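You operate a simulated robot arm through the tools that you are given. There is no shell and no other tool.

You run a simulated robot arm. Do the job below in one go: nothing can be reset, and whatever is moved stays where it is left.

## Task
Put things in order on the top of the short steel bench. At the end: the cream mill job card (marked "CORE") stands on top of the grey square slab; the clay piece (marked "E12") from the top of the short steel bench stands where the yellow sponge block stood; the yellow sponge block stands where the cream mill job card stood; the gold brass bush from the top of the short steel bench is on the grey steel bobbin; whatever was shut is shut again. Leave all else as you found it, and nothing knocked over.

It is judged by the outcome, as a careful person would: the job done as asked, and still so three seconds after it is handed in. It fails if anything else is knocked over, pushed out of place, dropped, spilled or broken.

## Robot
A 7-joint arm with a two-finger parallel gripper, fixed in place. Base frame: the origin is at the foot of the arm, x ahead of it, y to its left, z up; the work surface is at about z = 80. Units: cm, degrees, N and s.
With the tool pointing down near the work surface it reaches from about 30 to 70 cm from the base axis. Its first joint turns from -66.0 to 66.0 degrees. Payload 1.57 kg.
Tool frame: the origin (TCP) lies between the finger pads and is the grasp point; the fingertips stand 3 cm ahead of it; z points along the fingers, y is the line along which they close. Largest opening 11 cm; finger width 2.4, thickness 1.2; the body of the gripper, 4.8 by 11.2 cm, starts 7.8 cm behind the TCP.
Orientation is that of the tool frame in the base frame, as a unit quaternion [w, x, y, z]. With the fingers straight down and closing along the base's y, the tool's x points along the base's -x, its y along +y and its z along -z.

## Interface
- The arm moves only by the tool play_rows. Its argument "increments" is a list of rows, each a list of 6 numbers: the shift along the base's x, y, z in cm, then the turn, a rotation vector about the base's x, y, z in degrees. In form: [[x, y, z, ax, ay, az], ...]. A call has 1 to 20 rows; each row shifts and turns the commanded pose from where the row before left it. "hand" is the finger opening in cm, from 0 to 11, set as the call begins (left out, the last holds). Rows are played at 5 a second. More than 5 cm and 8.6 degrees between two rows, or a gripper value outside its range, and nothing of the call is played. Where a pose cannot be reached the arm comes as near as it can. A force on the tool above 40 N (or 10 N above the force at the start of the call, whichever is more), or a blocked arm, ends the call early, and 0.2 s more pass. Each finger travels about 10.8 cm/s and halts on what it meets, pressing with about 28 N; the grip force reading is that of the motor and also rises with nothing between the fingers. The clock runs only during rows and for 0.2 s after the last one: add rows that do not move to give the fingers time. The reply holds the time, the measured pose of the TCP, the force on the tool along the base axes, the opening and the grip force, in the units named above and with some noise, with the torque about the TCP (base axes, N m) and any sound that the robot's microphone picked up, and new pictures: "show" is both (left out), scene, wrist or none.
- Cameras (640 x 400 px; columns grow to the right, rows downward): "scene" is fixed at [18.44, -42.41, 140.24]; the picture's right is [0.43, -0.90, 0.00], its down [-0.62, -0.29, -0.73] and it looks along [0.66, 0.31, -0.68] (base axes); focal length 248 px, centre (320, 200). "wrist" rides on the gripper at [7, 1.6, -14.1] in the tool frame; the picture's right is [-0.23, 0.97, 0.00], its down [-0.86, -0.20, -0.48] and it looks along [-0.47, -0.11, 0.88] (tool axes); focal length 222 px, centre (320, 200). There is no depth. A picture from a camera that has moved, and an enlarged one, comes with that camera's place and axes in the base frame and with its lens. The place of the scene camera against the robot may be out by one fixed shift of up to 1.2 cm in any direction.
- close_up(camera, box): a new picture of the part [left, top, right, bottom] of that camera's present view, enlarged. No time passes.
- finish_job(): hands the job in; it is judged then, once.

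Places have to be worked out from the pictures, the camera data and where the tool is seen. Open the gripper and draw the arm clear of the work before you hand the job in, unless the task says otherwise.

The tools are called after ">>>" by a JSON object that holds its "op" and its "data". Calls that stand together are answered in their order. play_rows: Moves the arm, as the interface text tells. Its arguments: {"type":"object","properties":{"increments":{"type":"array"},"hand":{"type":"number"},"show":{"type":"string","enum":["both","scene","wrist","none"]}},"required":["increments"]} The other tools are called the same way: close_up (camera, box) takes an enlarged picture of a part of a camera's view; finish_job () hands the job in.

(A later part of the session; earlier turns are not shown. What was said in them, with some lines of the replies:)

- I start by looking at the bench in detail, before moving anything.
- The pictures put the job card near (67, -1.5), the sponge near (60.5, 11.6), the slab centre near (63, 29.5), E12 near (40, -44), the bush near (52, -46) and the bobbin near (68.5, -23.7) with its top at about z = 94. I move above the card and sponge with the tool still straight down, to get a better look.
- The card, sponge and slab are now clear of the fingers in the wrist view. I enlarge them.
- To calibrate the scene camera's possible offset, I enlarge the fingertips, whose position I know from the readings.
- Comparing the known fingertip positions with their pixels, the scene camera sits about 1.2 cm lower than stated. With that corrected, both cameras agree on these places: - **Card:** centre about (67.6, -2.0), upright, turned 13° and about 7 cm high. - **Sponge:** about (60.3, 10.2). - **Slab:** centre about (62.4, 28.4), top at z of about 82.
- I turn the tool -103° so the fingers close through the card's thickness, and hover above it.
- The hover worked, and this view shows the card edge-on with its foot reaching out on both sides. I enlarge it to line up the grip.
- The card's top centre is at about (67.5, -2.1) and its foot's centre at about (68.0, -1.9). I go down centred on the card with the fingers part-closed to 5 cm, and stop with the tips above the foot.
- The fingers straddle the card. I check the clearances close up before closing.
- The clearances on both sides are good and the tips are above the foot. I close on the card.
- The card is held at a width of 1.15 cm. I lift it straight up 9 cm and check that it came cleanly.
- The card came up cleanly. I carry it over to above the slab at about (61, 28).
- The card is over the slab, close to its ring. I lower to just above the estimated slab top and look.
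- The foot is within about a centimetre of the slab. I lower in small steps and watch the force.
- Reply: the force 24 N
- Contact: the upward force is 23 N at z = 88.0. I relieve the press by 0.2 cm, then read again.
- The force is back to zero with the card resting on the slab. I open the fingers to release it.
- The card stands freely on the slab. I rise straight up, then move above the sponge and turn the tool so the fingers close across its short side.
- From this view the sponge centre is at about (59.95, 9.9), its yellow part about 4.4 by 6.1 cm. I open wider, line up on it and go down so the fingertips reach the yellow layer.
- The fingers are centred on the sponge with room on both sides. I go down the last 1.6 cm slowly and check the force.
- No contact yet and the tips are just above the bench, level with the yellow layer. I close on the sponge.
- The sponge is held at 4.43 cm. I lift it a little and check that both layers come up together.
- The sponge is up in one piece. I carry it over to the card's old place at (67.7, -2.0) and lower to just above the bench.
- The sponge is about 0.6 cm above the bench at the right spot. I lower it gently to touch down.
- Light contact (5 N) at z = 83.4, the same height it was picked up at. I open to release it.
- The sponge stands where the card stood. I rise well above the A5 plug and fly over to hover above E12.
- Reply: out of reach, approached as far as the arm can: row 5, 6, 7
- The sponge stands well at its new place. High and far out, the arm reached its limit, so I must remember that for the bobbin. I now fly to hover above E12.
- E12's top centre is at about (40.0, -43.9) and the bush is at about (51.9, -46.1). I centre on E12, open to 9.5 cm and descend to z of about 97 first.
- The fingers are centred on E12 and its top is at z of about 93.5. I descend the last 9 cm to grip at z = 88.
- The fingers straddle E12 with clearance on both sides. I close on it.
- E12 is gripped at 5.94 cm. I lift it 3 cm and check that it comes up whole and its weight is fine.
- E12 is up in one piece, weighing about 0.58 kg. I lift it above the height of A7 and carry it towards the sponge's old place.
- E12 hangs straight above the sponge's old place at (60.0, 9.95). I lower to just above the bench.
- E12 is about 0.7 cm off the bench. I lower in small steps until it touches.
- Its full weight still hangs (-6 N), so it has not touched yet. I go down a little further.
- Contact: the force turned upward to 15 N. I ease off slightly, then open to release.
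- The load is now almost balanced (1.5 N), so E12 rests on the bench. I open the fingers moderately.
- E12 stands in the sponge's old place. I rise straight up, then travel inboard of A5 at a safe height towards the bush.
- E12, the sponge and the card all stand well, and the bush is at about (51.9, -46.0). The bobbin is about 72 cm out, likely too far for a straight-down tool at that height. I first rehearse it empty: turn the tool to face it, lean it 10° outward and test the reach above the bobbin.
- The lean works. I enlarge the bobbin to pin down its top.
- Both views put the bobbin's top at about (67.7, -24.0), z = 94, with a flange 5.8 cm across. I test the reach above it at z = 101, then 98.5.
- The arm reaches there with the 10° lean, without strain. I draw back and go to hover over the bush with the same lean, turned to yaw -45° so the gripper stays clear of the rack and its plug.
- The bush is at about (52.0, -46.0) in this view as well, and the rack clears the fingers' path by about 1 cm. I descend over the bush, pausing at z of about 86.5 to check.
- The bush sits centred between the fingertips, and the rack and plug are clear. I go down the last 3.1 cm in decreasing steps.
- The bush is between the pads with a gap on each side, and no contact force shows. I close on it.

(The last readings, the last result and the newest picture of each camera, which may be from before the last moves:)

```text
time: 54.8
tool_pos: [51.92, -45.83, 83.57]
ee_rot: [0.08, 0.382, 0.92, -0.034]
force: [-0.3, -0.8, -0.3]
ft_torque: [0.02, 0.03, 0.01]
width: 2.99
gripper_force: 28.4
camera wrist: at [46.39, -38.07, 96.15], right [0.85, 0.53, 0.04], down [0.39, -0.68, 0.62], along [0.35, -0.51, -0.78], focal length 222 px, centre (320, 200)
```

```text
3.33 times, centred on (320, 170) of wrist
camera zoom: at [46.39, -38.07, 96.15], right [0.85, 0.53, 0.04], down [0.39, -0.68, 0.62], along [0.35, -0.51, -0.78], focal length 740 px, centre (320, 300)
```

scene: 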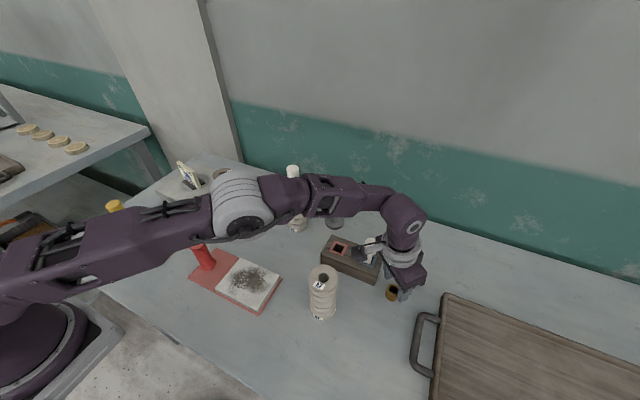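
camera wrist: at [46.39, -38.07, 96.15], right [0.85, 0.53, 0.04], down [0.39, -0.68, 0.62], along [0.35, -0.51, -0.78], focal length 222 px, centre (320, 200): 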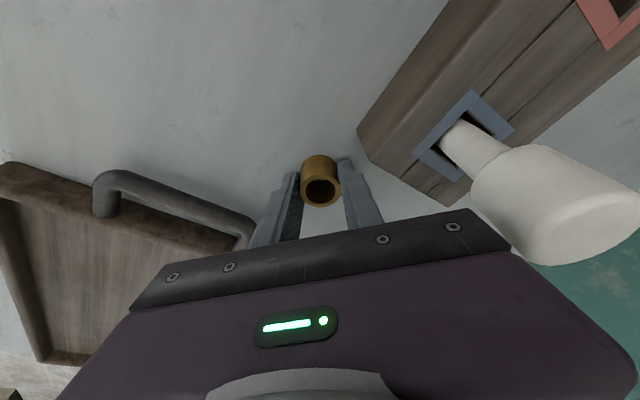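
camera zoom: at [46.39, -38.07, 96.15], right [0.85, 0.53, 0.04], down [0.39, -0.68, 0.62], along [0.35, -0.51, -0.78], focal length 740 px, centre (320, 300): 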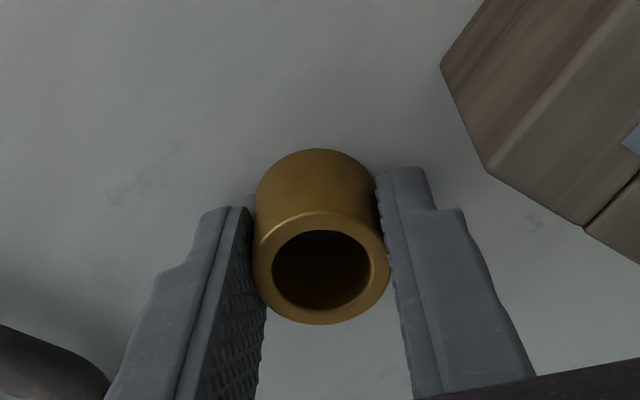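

The bush is held at its 3.0 cm diameter, upright in the grip. I lift it slowly and check.

>>> {"op": "play_rows", "data": {"increments": [[0, 0, 0.5, 0, 0, 0], [0, 0, 1.0, 0, 0, 0], [0, 0, 2.5, 0, 0, 0], [0, 0, 4, 0, 0, 0], [0, 0, 4, 0, 0, 0], [0, 0, 4, 0, 0, 0], [0, 0, 0, 0, 0, 0]]}}

>>> {"op": "close_up", "data": {"camera": "wrist", "box": [240, 110, 400, 230]}}

```text
time: 56.4
tool_pos: [51.76, -45.76, 99.27]
ee_rot: [0.081, 0.381, 0.92, -0.033]
force: [0.1, 0.2, -1.0]
ft_torque: [0.02, 0.01, 0.04]
width: 3.03
gripper_force: 27.6
camera wrist: at [46.32, -37.93, 112.01], right [0.85, 0.53, 0.04], down [0.4, -0.68, 0.62], along [0.35, -0.51, -0.78], focal length 222 px, centre (320, 200)
```

scene: 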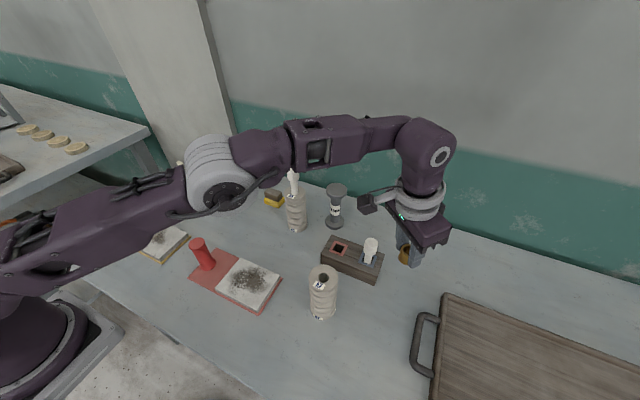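
wrist: 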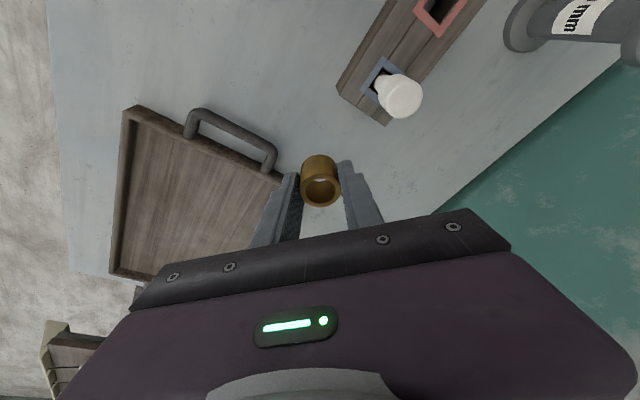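

```text
3.33 times, centred on (320, 170) of wrist
camera zoom: at [46.32, -37.93, 112.01], right [0.85, 0.53, 0.04], down [0.4, -0.68, 0.62], along [0.35, -0.51, -0.78], focal length 740 px, centre (320, 300)
```

zoom: 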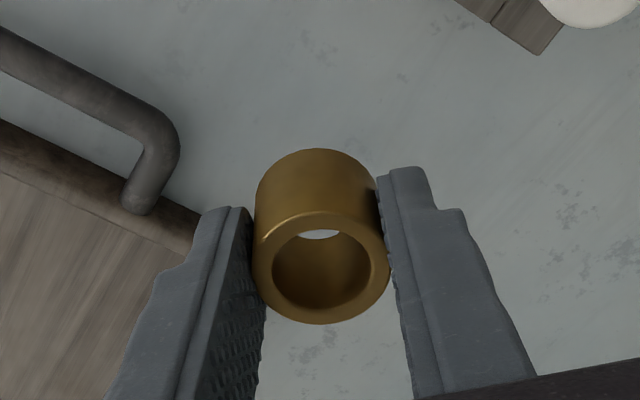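

The bush is lifted without any slip. I carry it inboard, turn back to the bobbin's direction with the same lean, then move out over the bobbin.

>>> {"op": "play_rows", "data": {"increments": [[1.04, 2.96, 0.6, 0, 0, 5.08], [1.04, 2.96, 0.6, 0, 0, 5.08], [1.04, 2.96, 0.6, 0, 0, 5.08], [1.04, 2.96, 0.6, 0, 0, 5.08], [1.04, 2.96, 0.6, 0, 0, 5.08], [2.6, 1.78, 0, 0, 0, 0], [2.6, 1.78, 0, 0, 0, 0], [2.6, 1.78, 0, 0, 0, 0], [2.55, 1.76, 0, 0, 0, 0], [0, 0, 0, 0, 0, 0]]}}

>>> {"op": "close_up", "data": {"camera": "wrist", "box": [240, 80, 400, 220]}}

>>> {"op": "close_up", "data": {"camera": "scene", "box": [290, 130, 390, 240]}}

```text
time: 58.6
tool_pos: [67.44, -23.51, 102.65]
ee_rot: [0.084, 0.164, 0.983, -0.017]
force: [0.5, 0.0, -0.8]
ft_torque: [-0.02, 0.01, -0.02]
width: 3.03
gripper_force: 27.7
camera wrist: at [59.07, -18.91, 115.21], right [0.53, 0.85, 0.04], down [0.66, -0.43, 0.62], along [0.54, -0.3, -0.79], focal length 222 px, centre (320, 200)
```

scene: 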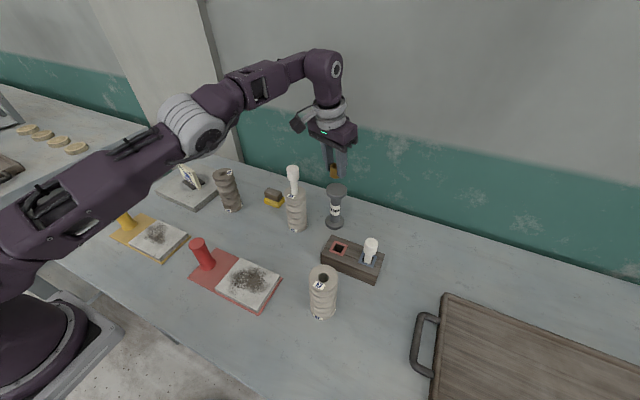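
wrist: 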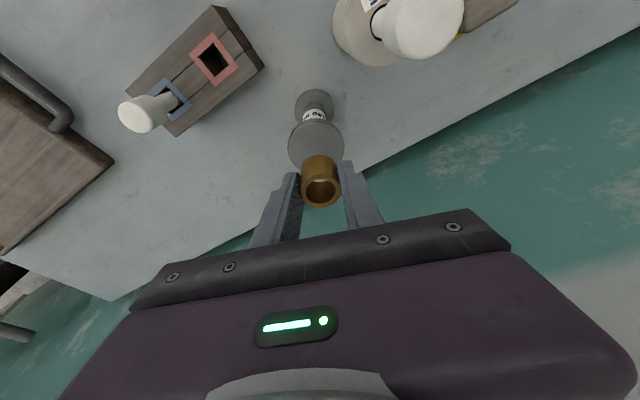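

```text
2.86 times, centred on (320, 150) of wrist
camera zoom: at [59.07, -18.91, 115.21], right [0.53, 0.85, 0.04], down [0.66, -0.43, 0.62], along [0.54, -0.3, -0.79], focal length 635 px, centre (320, 343)
```

zoom: 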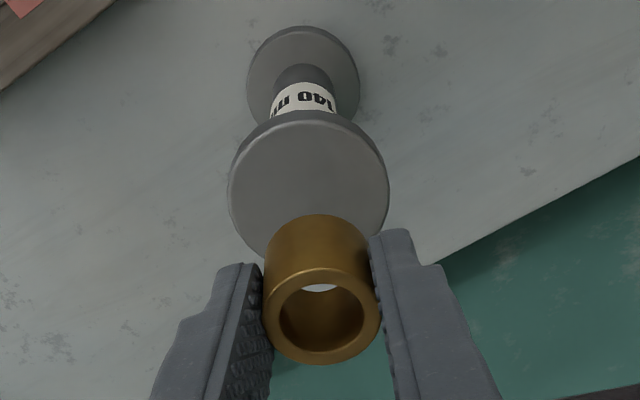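

```text
3.64 times, centred on (340, 185) of scene
camera zoom: at [18.45, -42.41, 140.24], right [0.43, -0.9, 0.0], down [-0.62, -0.29, -0.73], along [0.66, 0.31, -0.68], focal length 904 px, centre (247, 254)
```

zoom: 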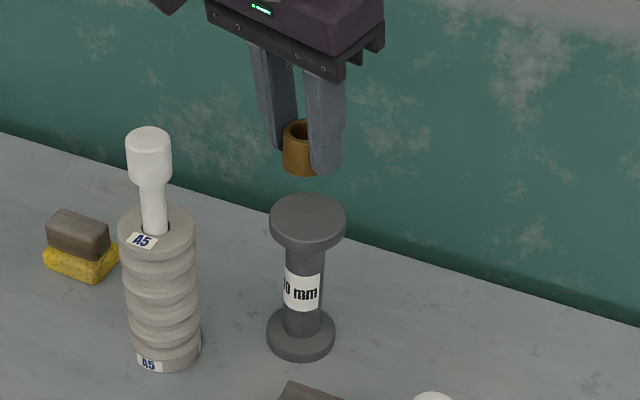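

The bush is about 8 cm above the bobbin, and the view puts it 0.25 cm off centre in y. I correct that, then lower to about 0.7 cm above the flange.

>>> {"op": "play_rows", "data": {"increments": [[0, -0.25, -1.0, 0, 0, 0], [0, 0, -1.5, 0, 0, 0], [0, 0, -1.2, 0, 0, 0], [0, 0, -0.6, 0, 0, 0], [0, 0, 0, 0, 0, 0]]}}

>>> {"op": "close_up", "data": {"camera": "wrist", "box": [240, 80, 400, 220]}}

>>> {"op": "close_up", "data": {"camera": "scene", "box": [300, 150, 370, 230]}}

```text
time: 59.8
tool_pos: [67.51, -24.0, 98.26]
ee_rot: [0.086, 0.17, 0.982, -0.015]
force: [1.0, -1.1, -1.7]
ft_torque: [-0.01, 0.01, -0.06]
width: 3.06
gripper_force: 28.1
camera wrist: at [59.23, -19.29, 110.91], right [0.54, 0.84, 0.04], down [0.65, -0.44, 0.62], along [0.54, -0.31, -0.78], focal length 222 px, centre (320, 200)
```

scene: 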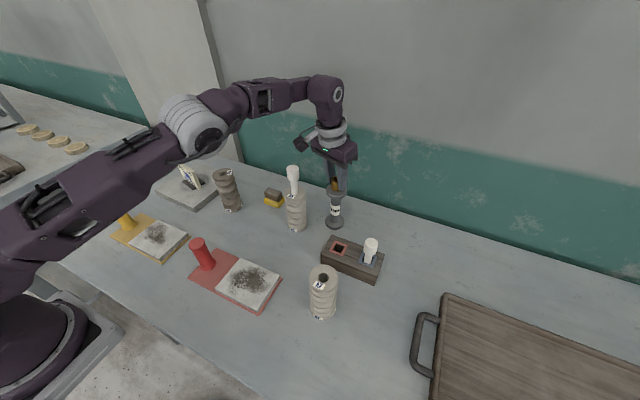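
wrist: 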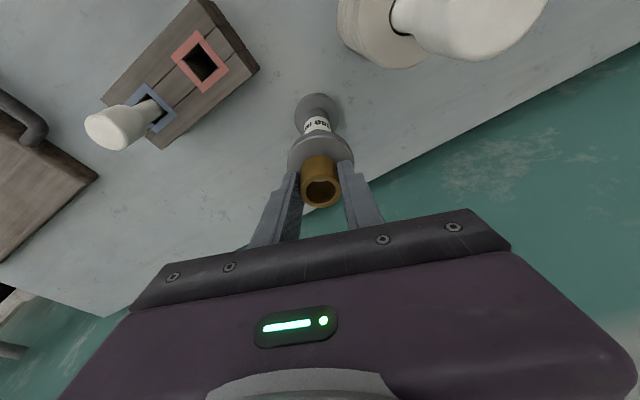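

```text
2.86 times, centred on (320, 150) of wrist
camera zoom: at [59.23, -19.29, 110.91], right [0.54, 0.84, 0.04], down [0.65, -0.44, 0.62], along [0.54, -0.31, -0.78], focal length 635 px, centre (320, 343)
```

zoom: 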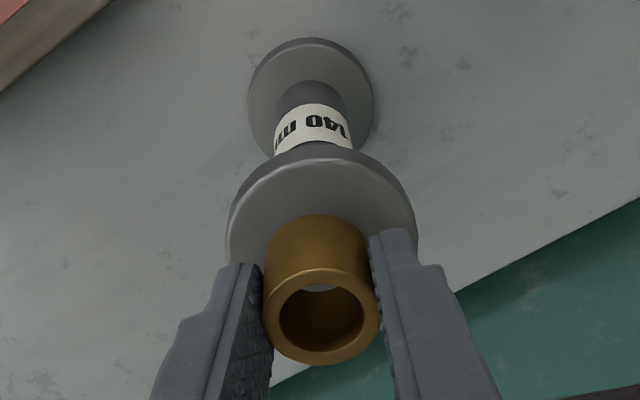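

```text
5.00 times, centred on (335, 190) of scene
camera zoom: at [18.45, -42.41, 140.24], right [0.43, -0.9, 0.0], down [-0.62, -0.29, -0.73], along [0.66, 0.31, -0.68], focal length 1243 px, centre (245, 250)
```

zoom: 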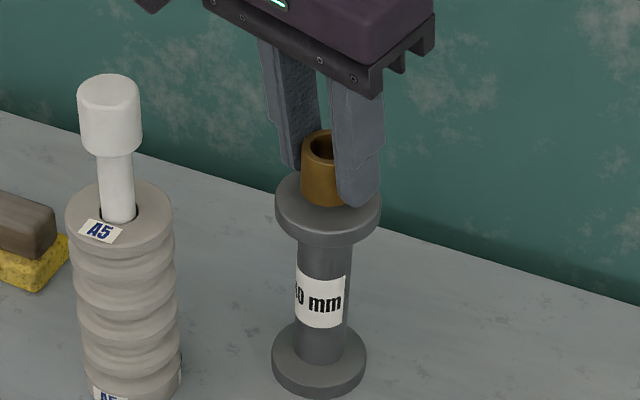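

The bush is about 0.7 cm above the flange and nearly centred. I nudge it by (-0.15, +0.15) and lower in small steps.

>>> {"op": "play_rows", "data": {"increments": [[-0.15, 0.15, -0.2, 0, 0, 0], [0, 0, -0.2, 0, 0, 0], [0, 0, 0, 0, 0, 0]], "show": "none"}}

>>> {"op": "close_up", "data": {"camera": "scene", "box": [310, 165, 360, 215]}}

```text
time: 60.6
tool_pos: [67.27, -23.86, 97.73]
ee_rot: [0.085, 0.171, 0.981, -0.015]
force: [0.4, -0.1, -0.6]
ft_torque: [0.0, 0.03, -0.01]
width: 3.03
gripper_force: 28.2
```

```text
8.00 times, centred on (335, 190) of scene
camera zoom: at [18.45, -42.41, 140.24], right [0.43, -0.9, 0.0], down [-0.62, -0.29, -0.73], along [0.66, 0.31, -0.68], focal length 1988 px, centre (200, 280)
```

zoom: 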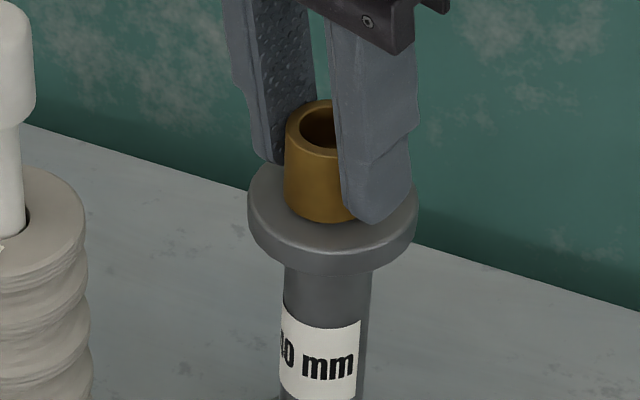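

It looks just above the flange, with no contact force yet. I take one more 0.1 cm step.

>>> {"op": "play_rows", "data": {"increments": [[0, 0, -0.1, 0, 0, 0], [0, 0, 0, 0, 0, 0]], "show": "none"}}

```text
time: 61.2
tool_pos: [67.35, -23.86, 97.78]
ee_rot: [0.086, 0.17, 0.982, -0.015]
force: [0.0, 0.6, -0.7]
ft_torque: [0.0, 0.02, 0.0]
width: 3.05
gripper_force: 27.7
```

>>> {"op": "play_rows", "data": {"increments": [[0, 0, -0.1, 0, 0, 0], [0, 0, 0, 0, 0, 0]], "show": "none"}}

```text
time: 61.8
tool_pos: [67.42, -23.76, 97.61]
ee_rot: [0.086, 0.17, 0.982, -0.015]
force: [0.7, 0.5, -2.3]
ft_torque: [0.03, 0.01, 0.04]
width: 3.02
gripper_force: 28.1
```

>>> {"op": "play_rows", "data": {"increments": [[0, 0, -0.1, 0, 0, 0], [0, 0, 0, 0, 0, 0]], "show": "none"}}

>>> {"op": "close_up", "data": {"camera": "scene", "box": [315, 170, 355, 210]}}

```text
time: 62.4
tool_pos: [67.2, -23.88, 97.42]
ee_rot: [0.086, 0.17, 0.982, -0.015]
force: [0.0, 0.0, 1.1]
ft_torque: [0.05, -0.05, 0.01]
width: 3.04
gripper_force: 28.1
```

```text
10.00 times, centred on (335, 190) of scene
camera zoom: at [18.44, -42.41, 140.25], right [0.43, -0.9, 0.0], down [-0.62, -0.29, -0.73], along [0.66, 0.31, -0.68], focal length 2485 px, centre (170, 300)
```

zoom: 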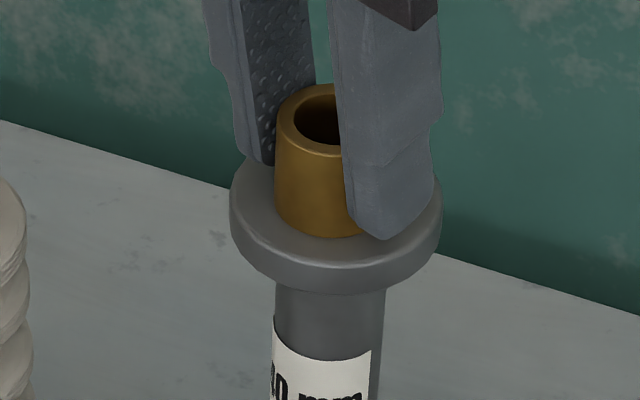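

The force just turned slightly upward, so contact may be starting. I take one finer step to confirm.

>>> {"op": "play_rows", "data": {"increments": [[0, 0, -0.05, 0, 0, 0], [0, 0, 0, 0, 0, 0]], "show": "none"}}

```text
time: 63.0
tool_pos: [67.23, -23.86, 97.42]
ee_rot: [0.087, 0.17, 0.981, -0.015]
force: [-1.5, 3.1, 12.3]
ft_torque: [0.16, 0.09, 0.02]
width: 3.04
gripper_force: 28.0
```

Contact is confirmed at 12 N. I ease back 0.05 cm and then open just enough to let go.

>>> {"op": "play_rows", "data": {"increments": [[0, 0, 0.05, 0, 0, 0], [0, 0, 0, 0, 0, 0]], "show": "none"}}

>>> {"op": "play_rows", "data": {"increments": [[0, 0, 0, 0, 0, 0], [0, 0, 0, 0, 0, 0], [0, 0, 0, 0, 0, 0]], "hand": 4.6, "show": "wrist"}}

>>> {"op": "close_up", "data": {"camera": "scene", "box": [310, 165, 360, 215]}}

>>> {"op": "close_up", "data": {"camera": "wrist", "box": [240, 80, 400, 220]}}

```text
time: 63.6
tool_pos: [67.38, -23.98, 97.54]
ee_rot: [0.086, 0.171, 0.981, -0.016]
force: [1.7, 0.9, 5.9]
ft_torque: [0.05, -0.14, 0.05]
width: 3.02
gripper_force: 28.0
```

```text
time: 64.4
tool_pos: [67.09, -23.93, 97.61]
ee_rot: [0.086, 0.17, 0.982, -0.015]
force: [0.0, -0.6, -0.3]
ft_torque: [-0.01, 0.0, -0.02]
width: 4.61
gripper_force: 0.0
camera wrist: at [58.96, -19.25, 110.19], right [0.54, 0.84, 0.04], down [0.65, -0.44, 0.62], along [0.54, -0.31, -0.78], focal length 222 px, centre (320, 200)
```

wrist: 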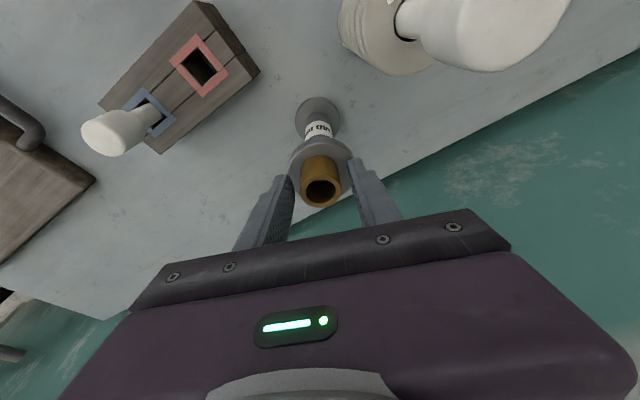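

```text
8.00 times, centred on (335, 190) of scene
camera zoom: at [18.44, -42.41, 140.24], right [0.43, -0.9, 0.0], down [-0.62, -0.29, -0.73], along [0.66, 0.31, -0.68], focal length 1988 px, centre (200, 280)
```

zoom: 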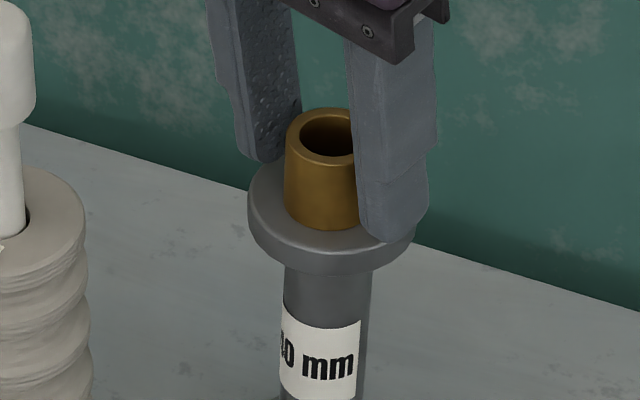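

```text
2.86 times, centred on (320, 150) of wrist
camera zoom: at [58.96, -19.25, 110.19], right [0.54, 0.84, 0.04], down [0.65, -0.44, 0.62], along [0.54, -0.31, -0.78], focal length 635 px, centre (320, 343)
```

zoom: 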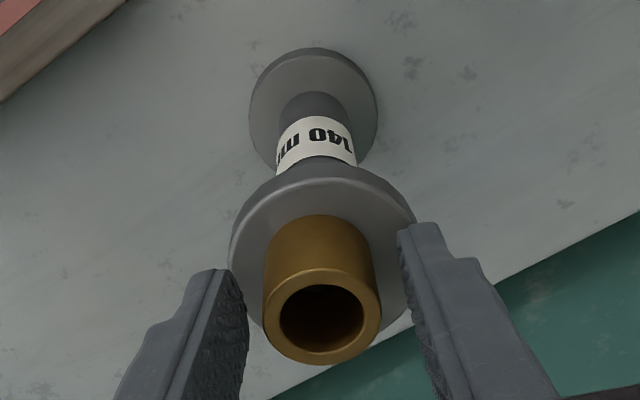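

The bush stands on the bobbin, free of the fingers. I back out along the tool's axis, then draw inboard and up.

>>> {"op": "play_rows", "data": {"increments": [[-0.25, 0.09, 1.5, 0, 0, 0], [-0.42, 0.15, 2.5, 0, 0, 0], [-0.65, 0.23, 3.9, 0, 0, 0], [-3, 0.8, 1.5, 0, 0, 0], [-4, 0.8, 1, 0, 0, 0], [-4, 0.8, 1, 1.68, 4.71, 0], [-3, 0.8, 1, 1.68, 4.71, 0], [0, 0, 0, 0, 0, 0]]}}

>>> {"op": "close_up", "data": {"camera": "scene", "box": [260, 150, 400, 250]}}

```text
time: 66.2
tool_pos: [51.73, -20.29, 109.99]
ee_rot: [-0.001, 0.172, 0.985, 0.0]
force: [0.5, 0.2, -0.2]
ft_torque: [0.01, -0.03, 0.02]
width: 4.6
gripper_force: 0.1
camera wrist: at [45.63, -16.39, 123.99], right [0.54, 0.84, 0.0], down [0.74, -0.48, 0.48], along [0.4, -0.26, -0.88], focal length 222 px, centre (320, 200)
```

scene: 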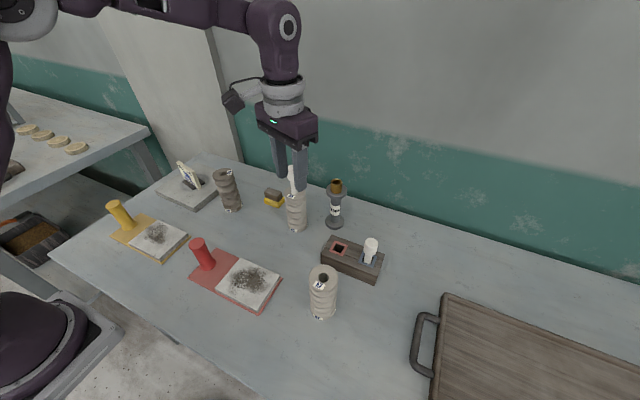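
wrist: 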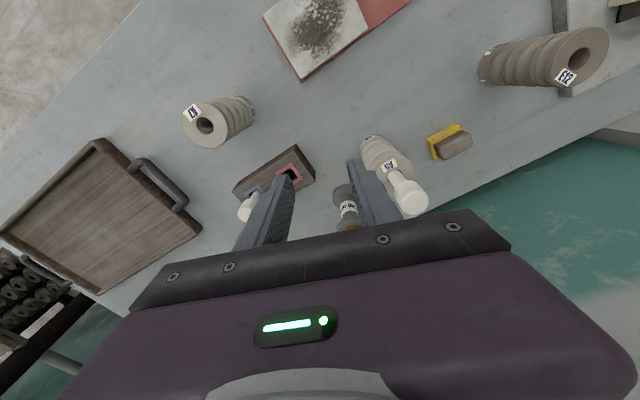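

```text
4.00 times, centred on (330, 200) of scene
camera zoom: at [18.44, -42.41, 140.24], right [0.43, -0.9, 0.0], down [-0.62, -0.29, -0.73], along [0.66, 0.31, -0.68], focal length 994 px, centre (280, 200)
```

zoom: 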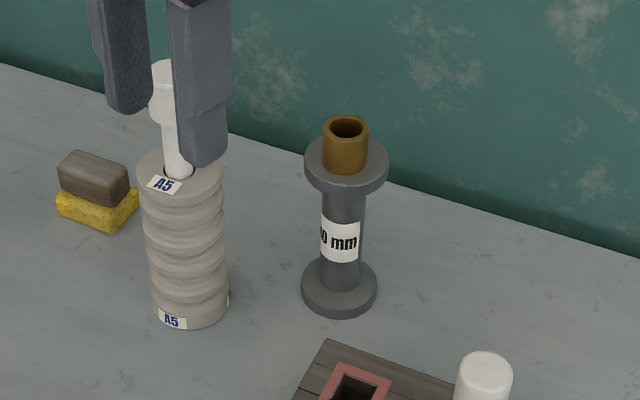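

All four pieces are in place, and I opened nothing that was shut. I draw the arm back and up to about where it started, open the gripper, and take a last look.

>>> {"op": "play_rows", "data": {"increments": [[-2.1, 2.0, 2.0, 0, 0, 4.9], [-2.1, 2.0, 2.0, 0, 0, 4.9], [-2.1, 2.0, 2.0, 0, 0, 4.9], [-2.1, 2.0, 2.0, 0, 0, 4.9], [0, 0, 0, 0, 0, 0], [0, 0, 0, 0, 0, 0], [0, 0, 0, 0, 0, 0]], "hand": 11}}

>>> {"op": "close_up", "data": {"camera": "scene", "box": [90, 140, 290, 310]}}

>>> {"op": "close_up", "data": {"camera": "scene", "box": [240, 150, 440, 330]}}

```text
time: 67.8
tool_pos: [43.38, -12.14, 118.17]
ee_rot: [0.0, 0.0, 1.0, 0.001]
force: [0.0, 0.9, 0.0]
ft_torque: [0.01, 0.0, -0.03]
width: 10.99
gripper_force: 0.0
camera wrist: at [36.34, -10.61, 132.31], right [0.23, 0.97, 0.0], down [0.85, -0.2, 0.48], along [0.47, -0.11, -0.88], focal length 222 px, centre (320, 200)
```

scene: 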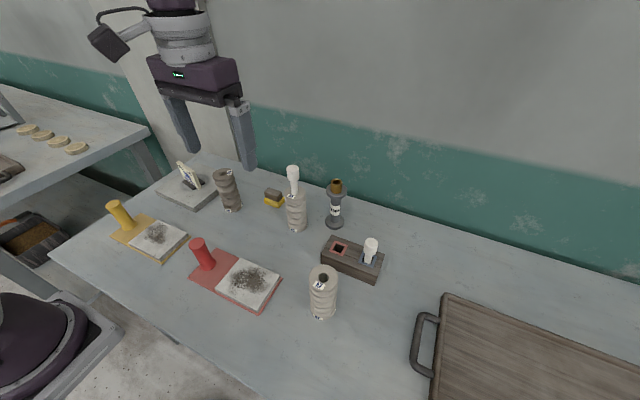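
wrist: 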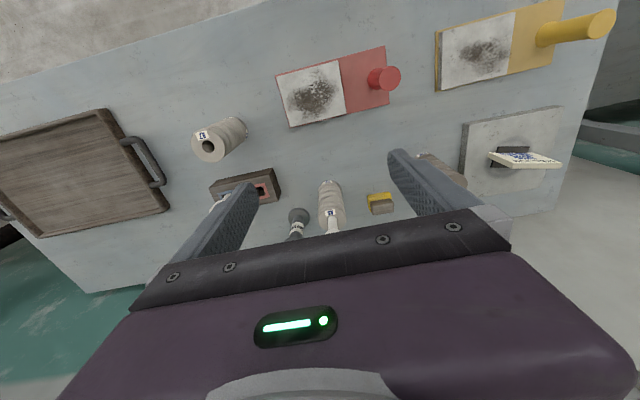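

```text
2.35 times, centred on (190, 225) of scene
camera zoom: at [18.44, -42.41, 140.24], right [0.43, -0.9, 0.0], down [-0.62, -0.29, -0.73], along [0.66, 0.31, -0.68], focal length 585 px, centre (626, 141)
```

zoom: 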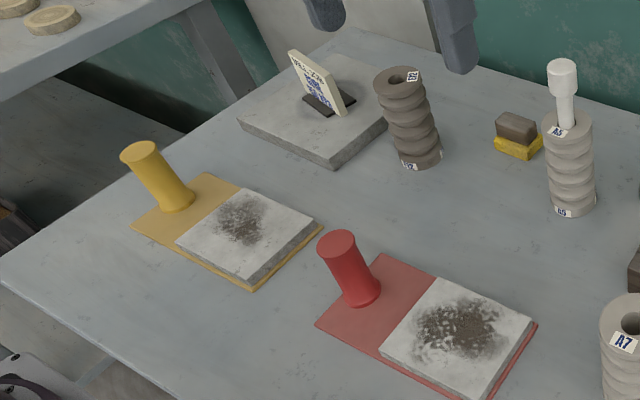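

```text
2.22 times, centred on (340, 240) of scene
camera zoom: at [18.44, -42.41, 140.24], right [0.43, -0.9, 0.0], down [-0.62, -0.29, -0.73], along [0.66, 0.31, -0.68], focal length 552 px, centre (276, 111)
```

zoom: 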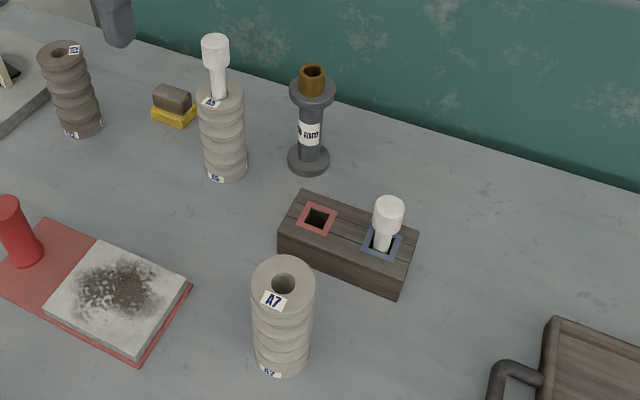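

The card stands on the slab, E12 stands where the sponge was, the sponge stands where the card was, and the bush is on the bobbin. Everything else looks as it did at the start, and the arm is clear with the gripper open, so I hand the job in.

>>> {"op": "finish_job", "data": {}}

```text
The job is handed in.
```

The bench is in order and the job is handed in; I haven't seen the judgement. At the last look:

- **Job card (CORE):** standing on top of the grey square slab, near its centre.
- **Clay piece (E12):** standing where the yellow sponge block stood.
- **Yellow sponge block:** standing where the job card stood.
- **Brass bush:** resting upright on the top flange of the grey steel bobbin.

I opened nothing, so there was nothing to shut again. Nothing was knocked over, and the other pieces looked as they did at the start. The arm is drawn back to about its starting place with the gripper open.
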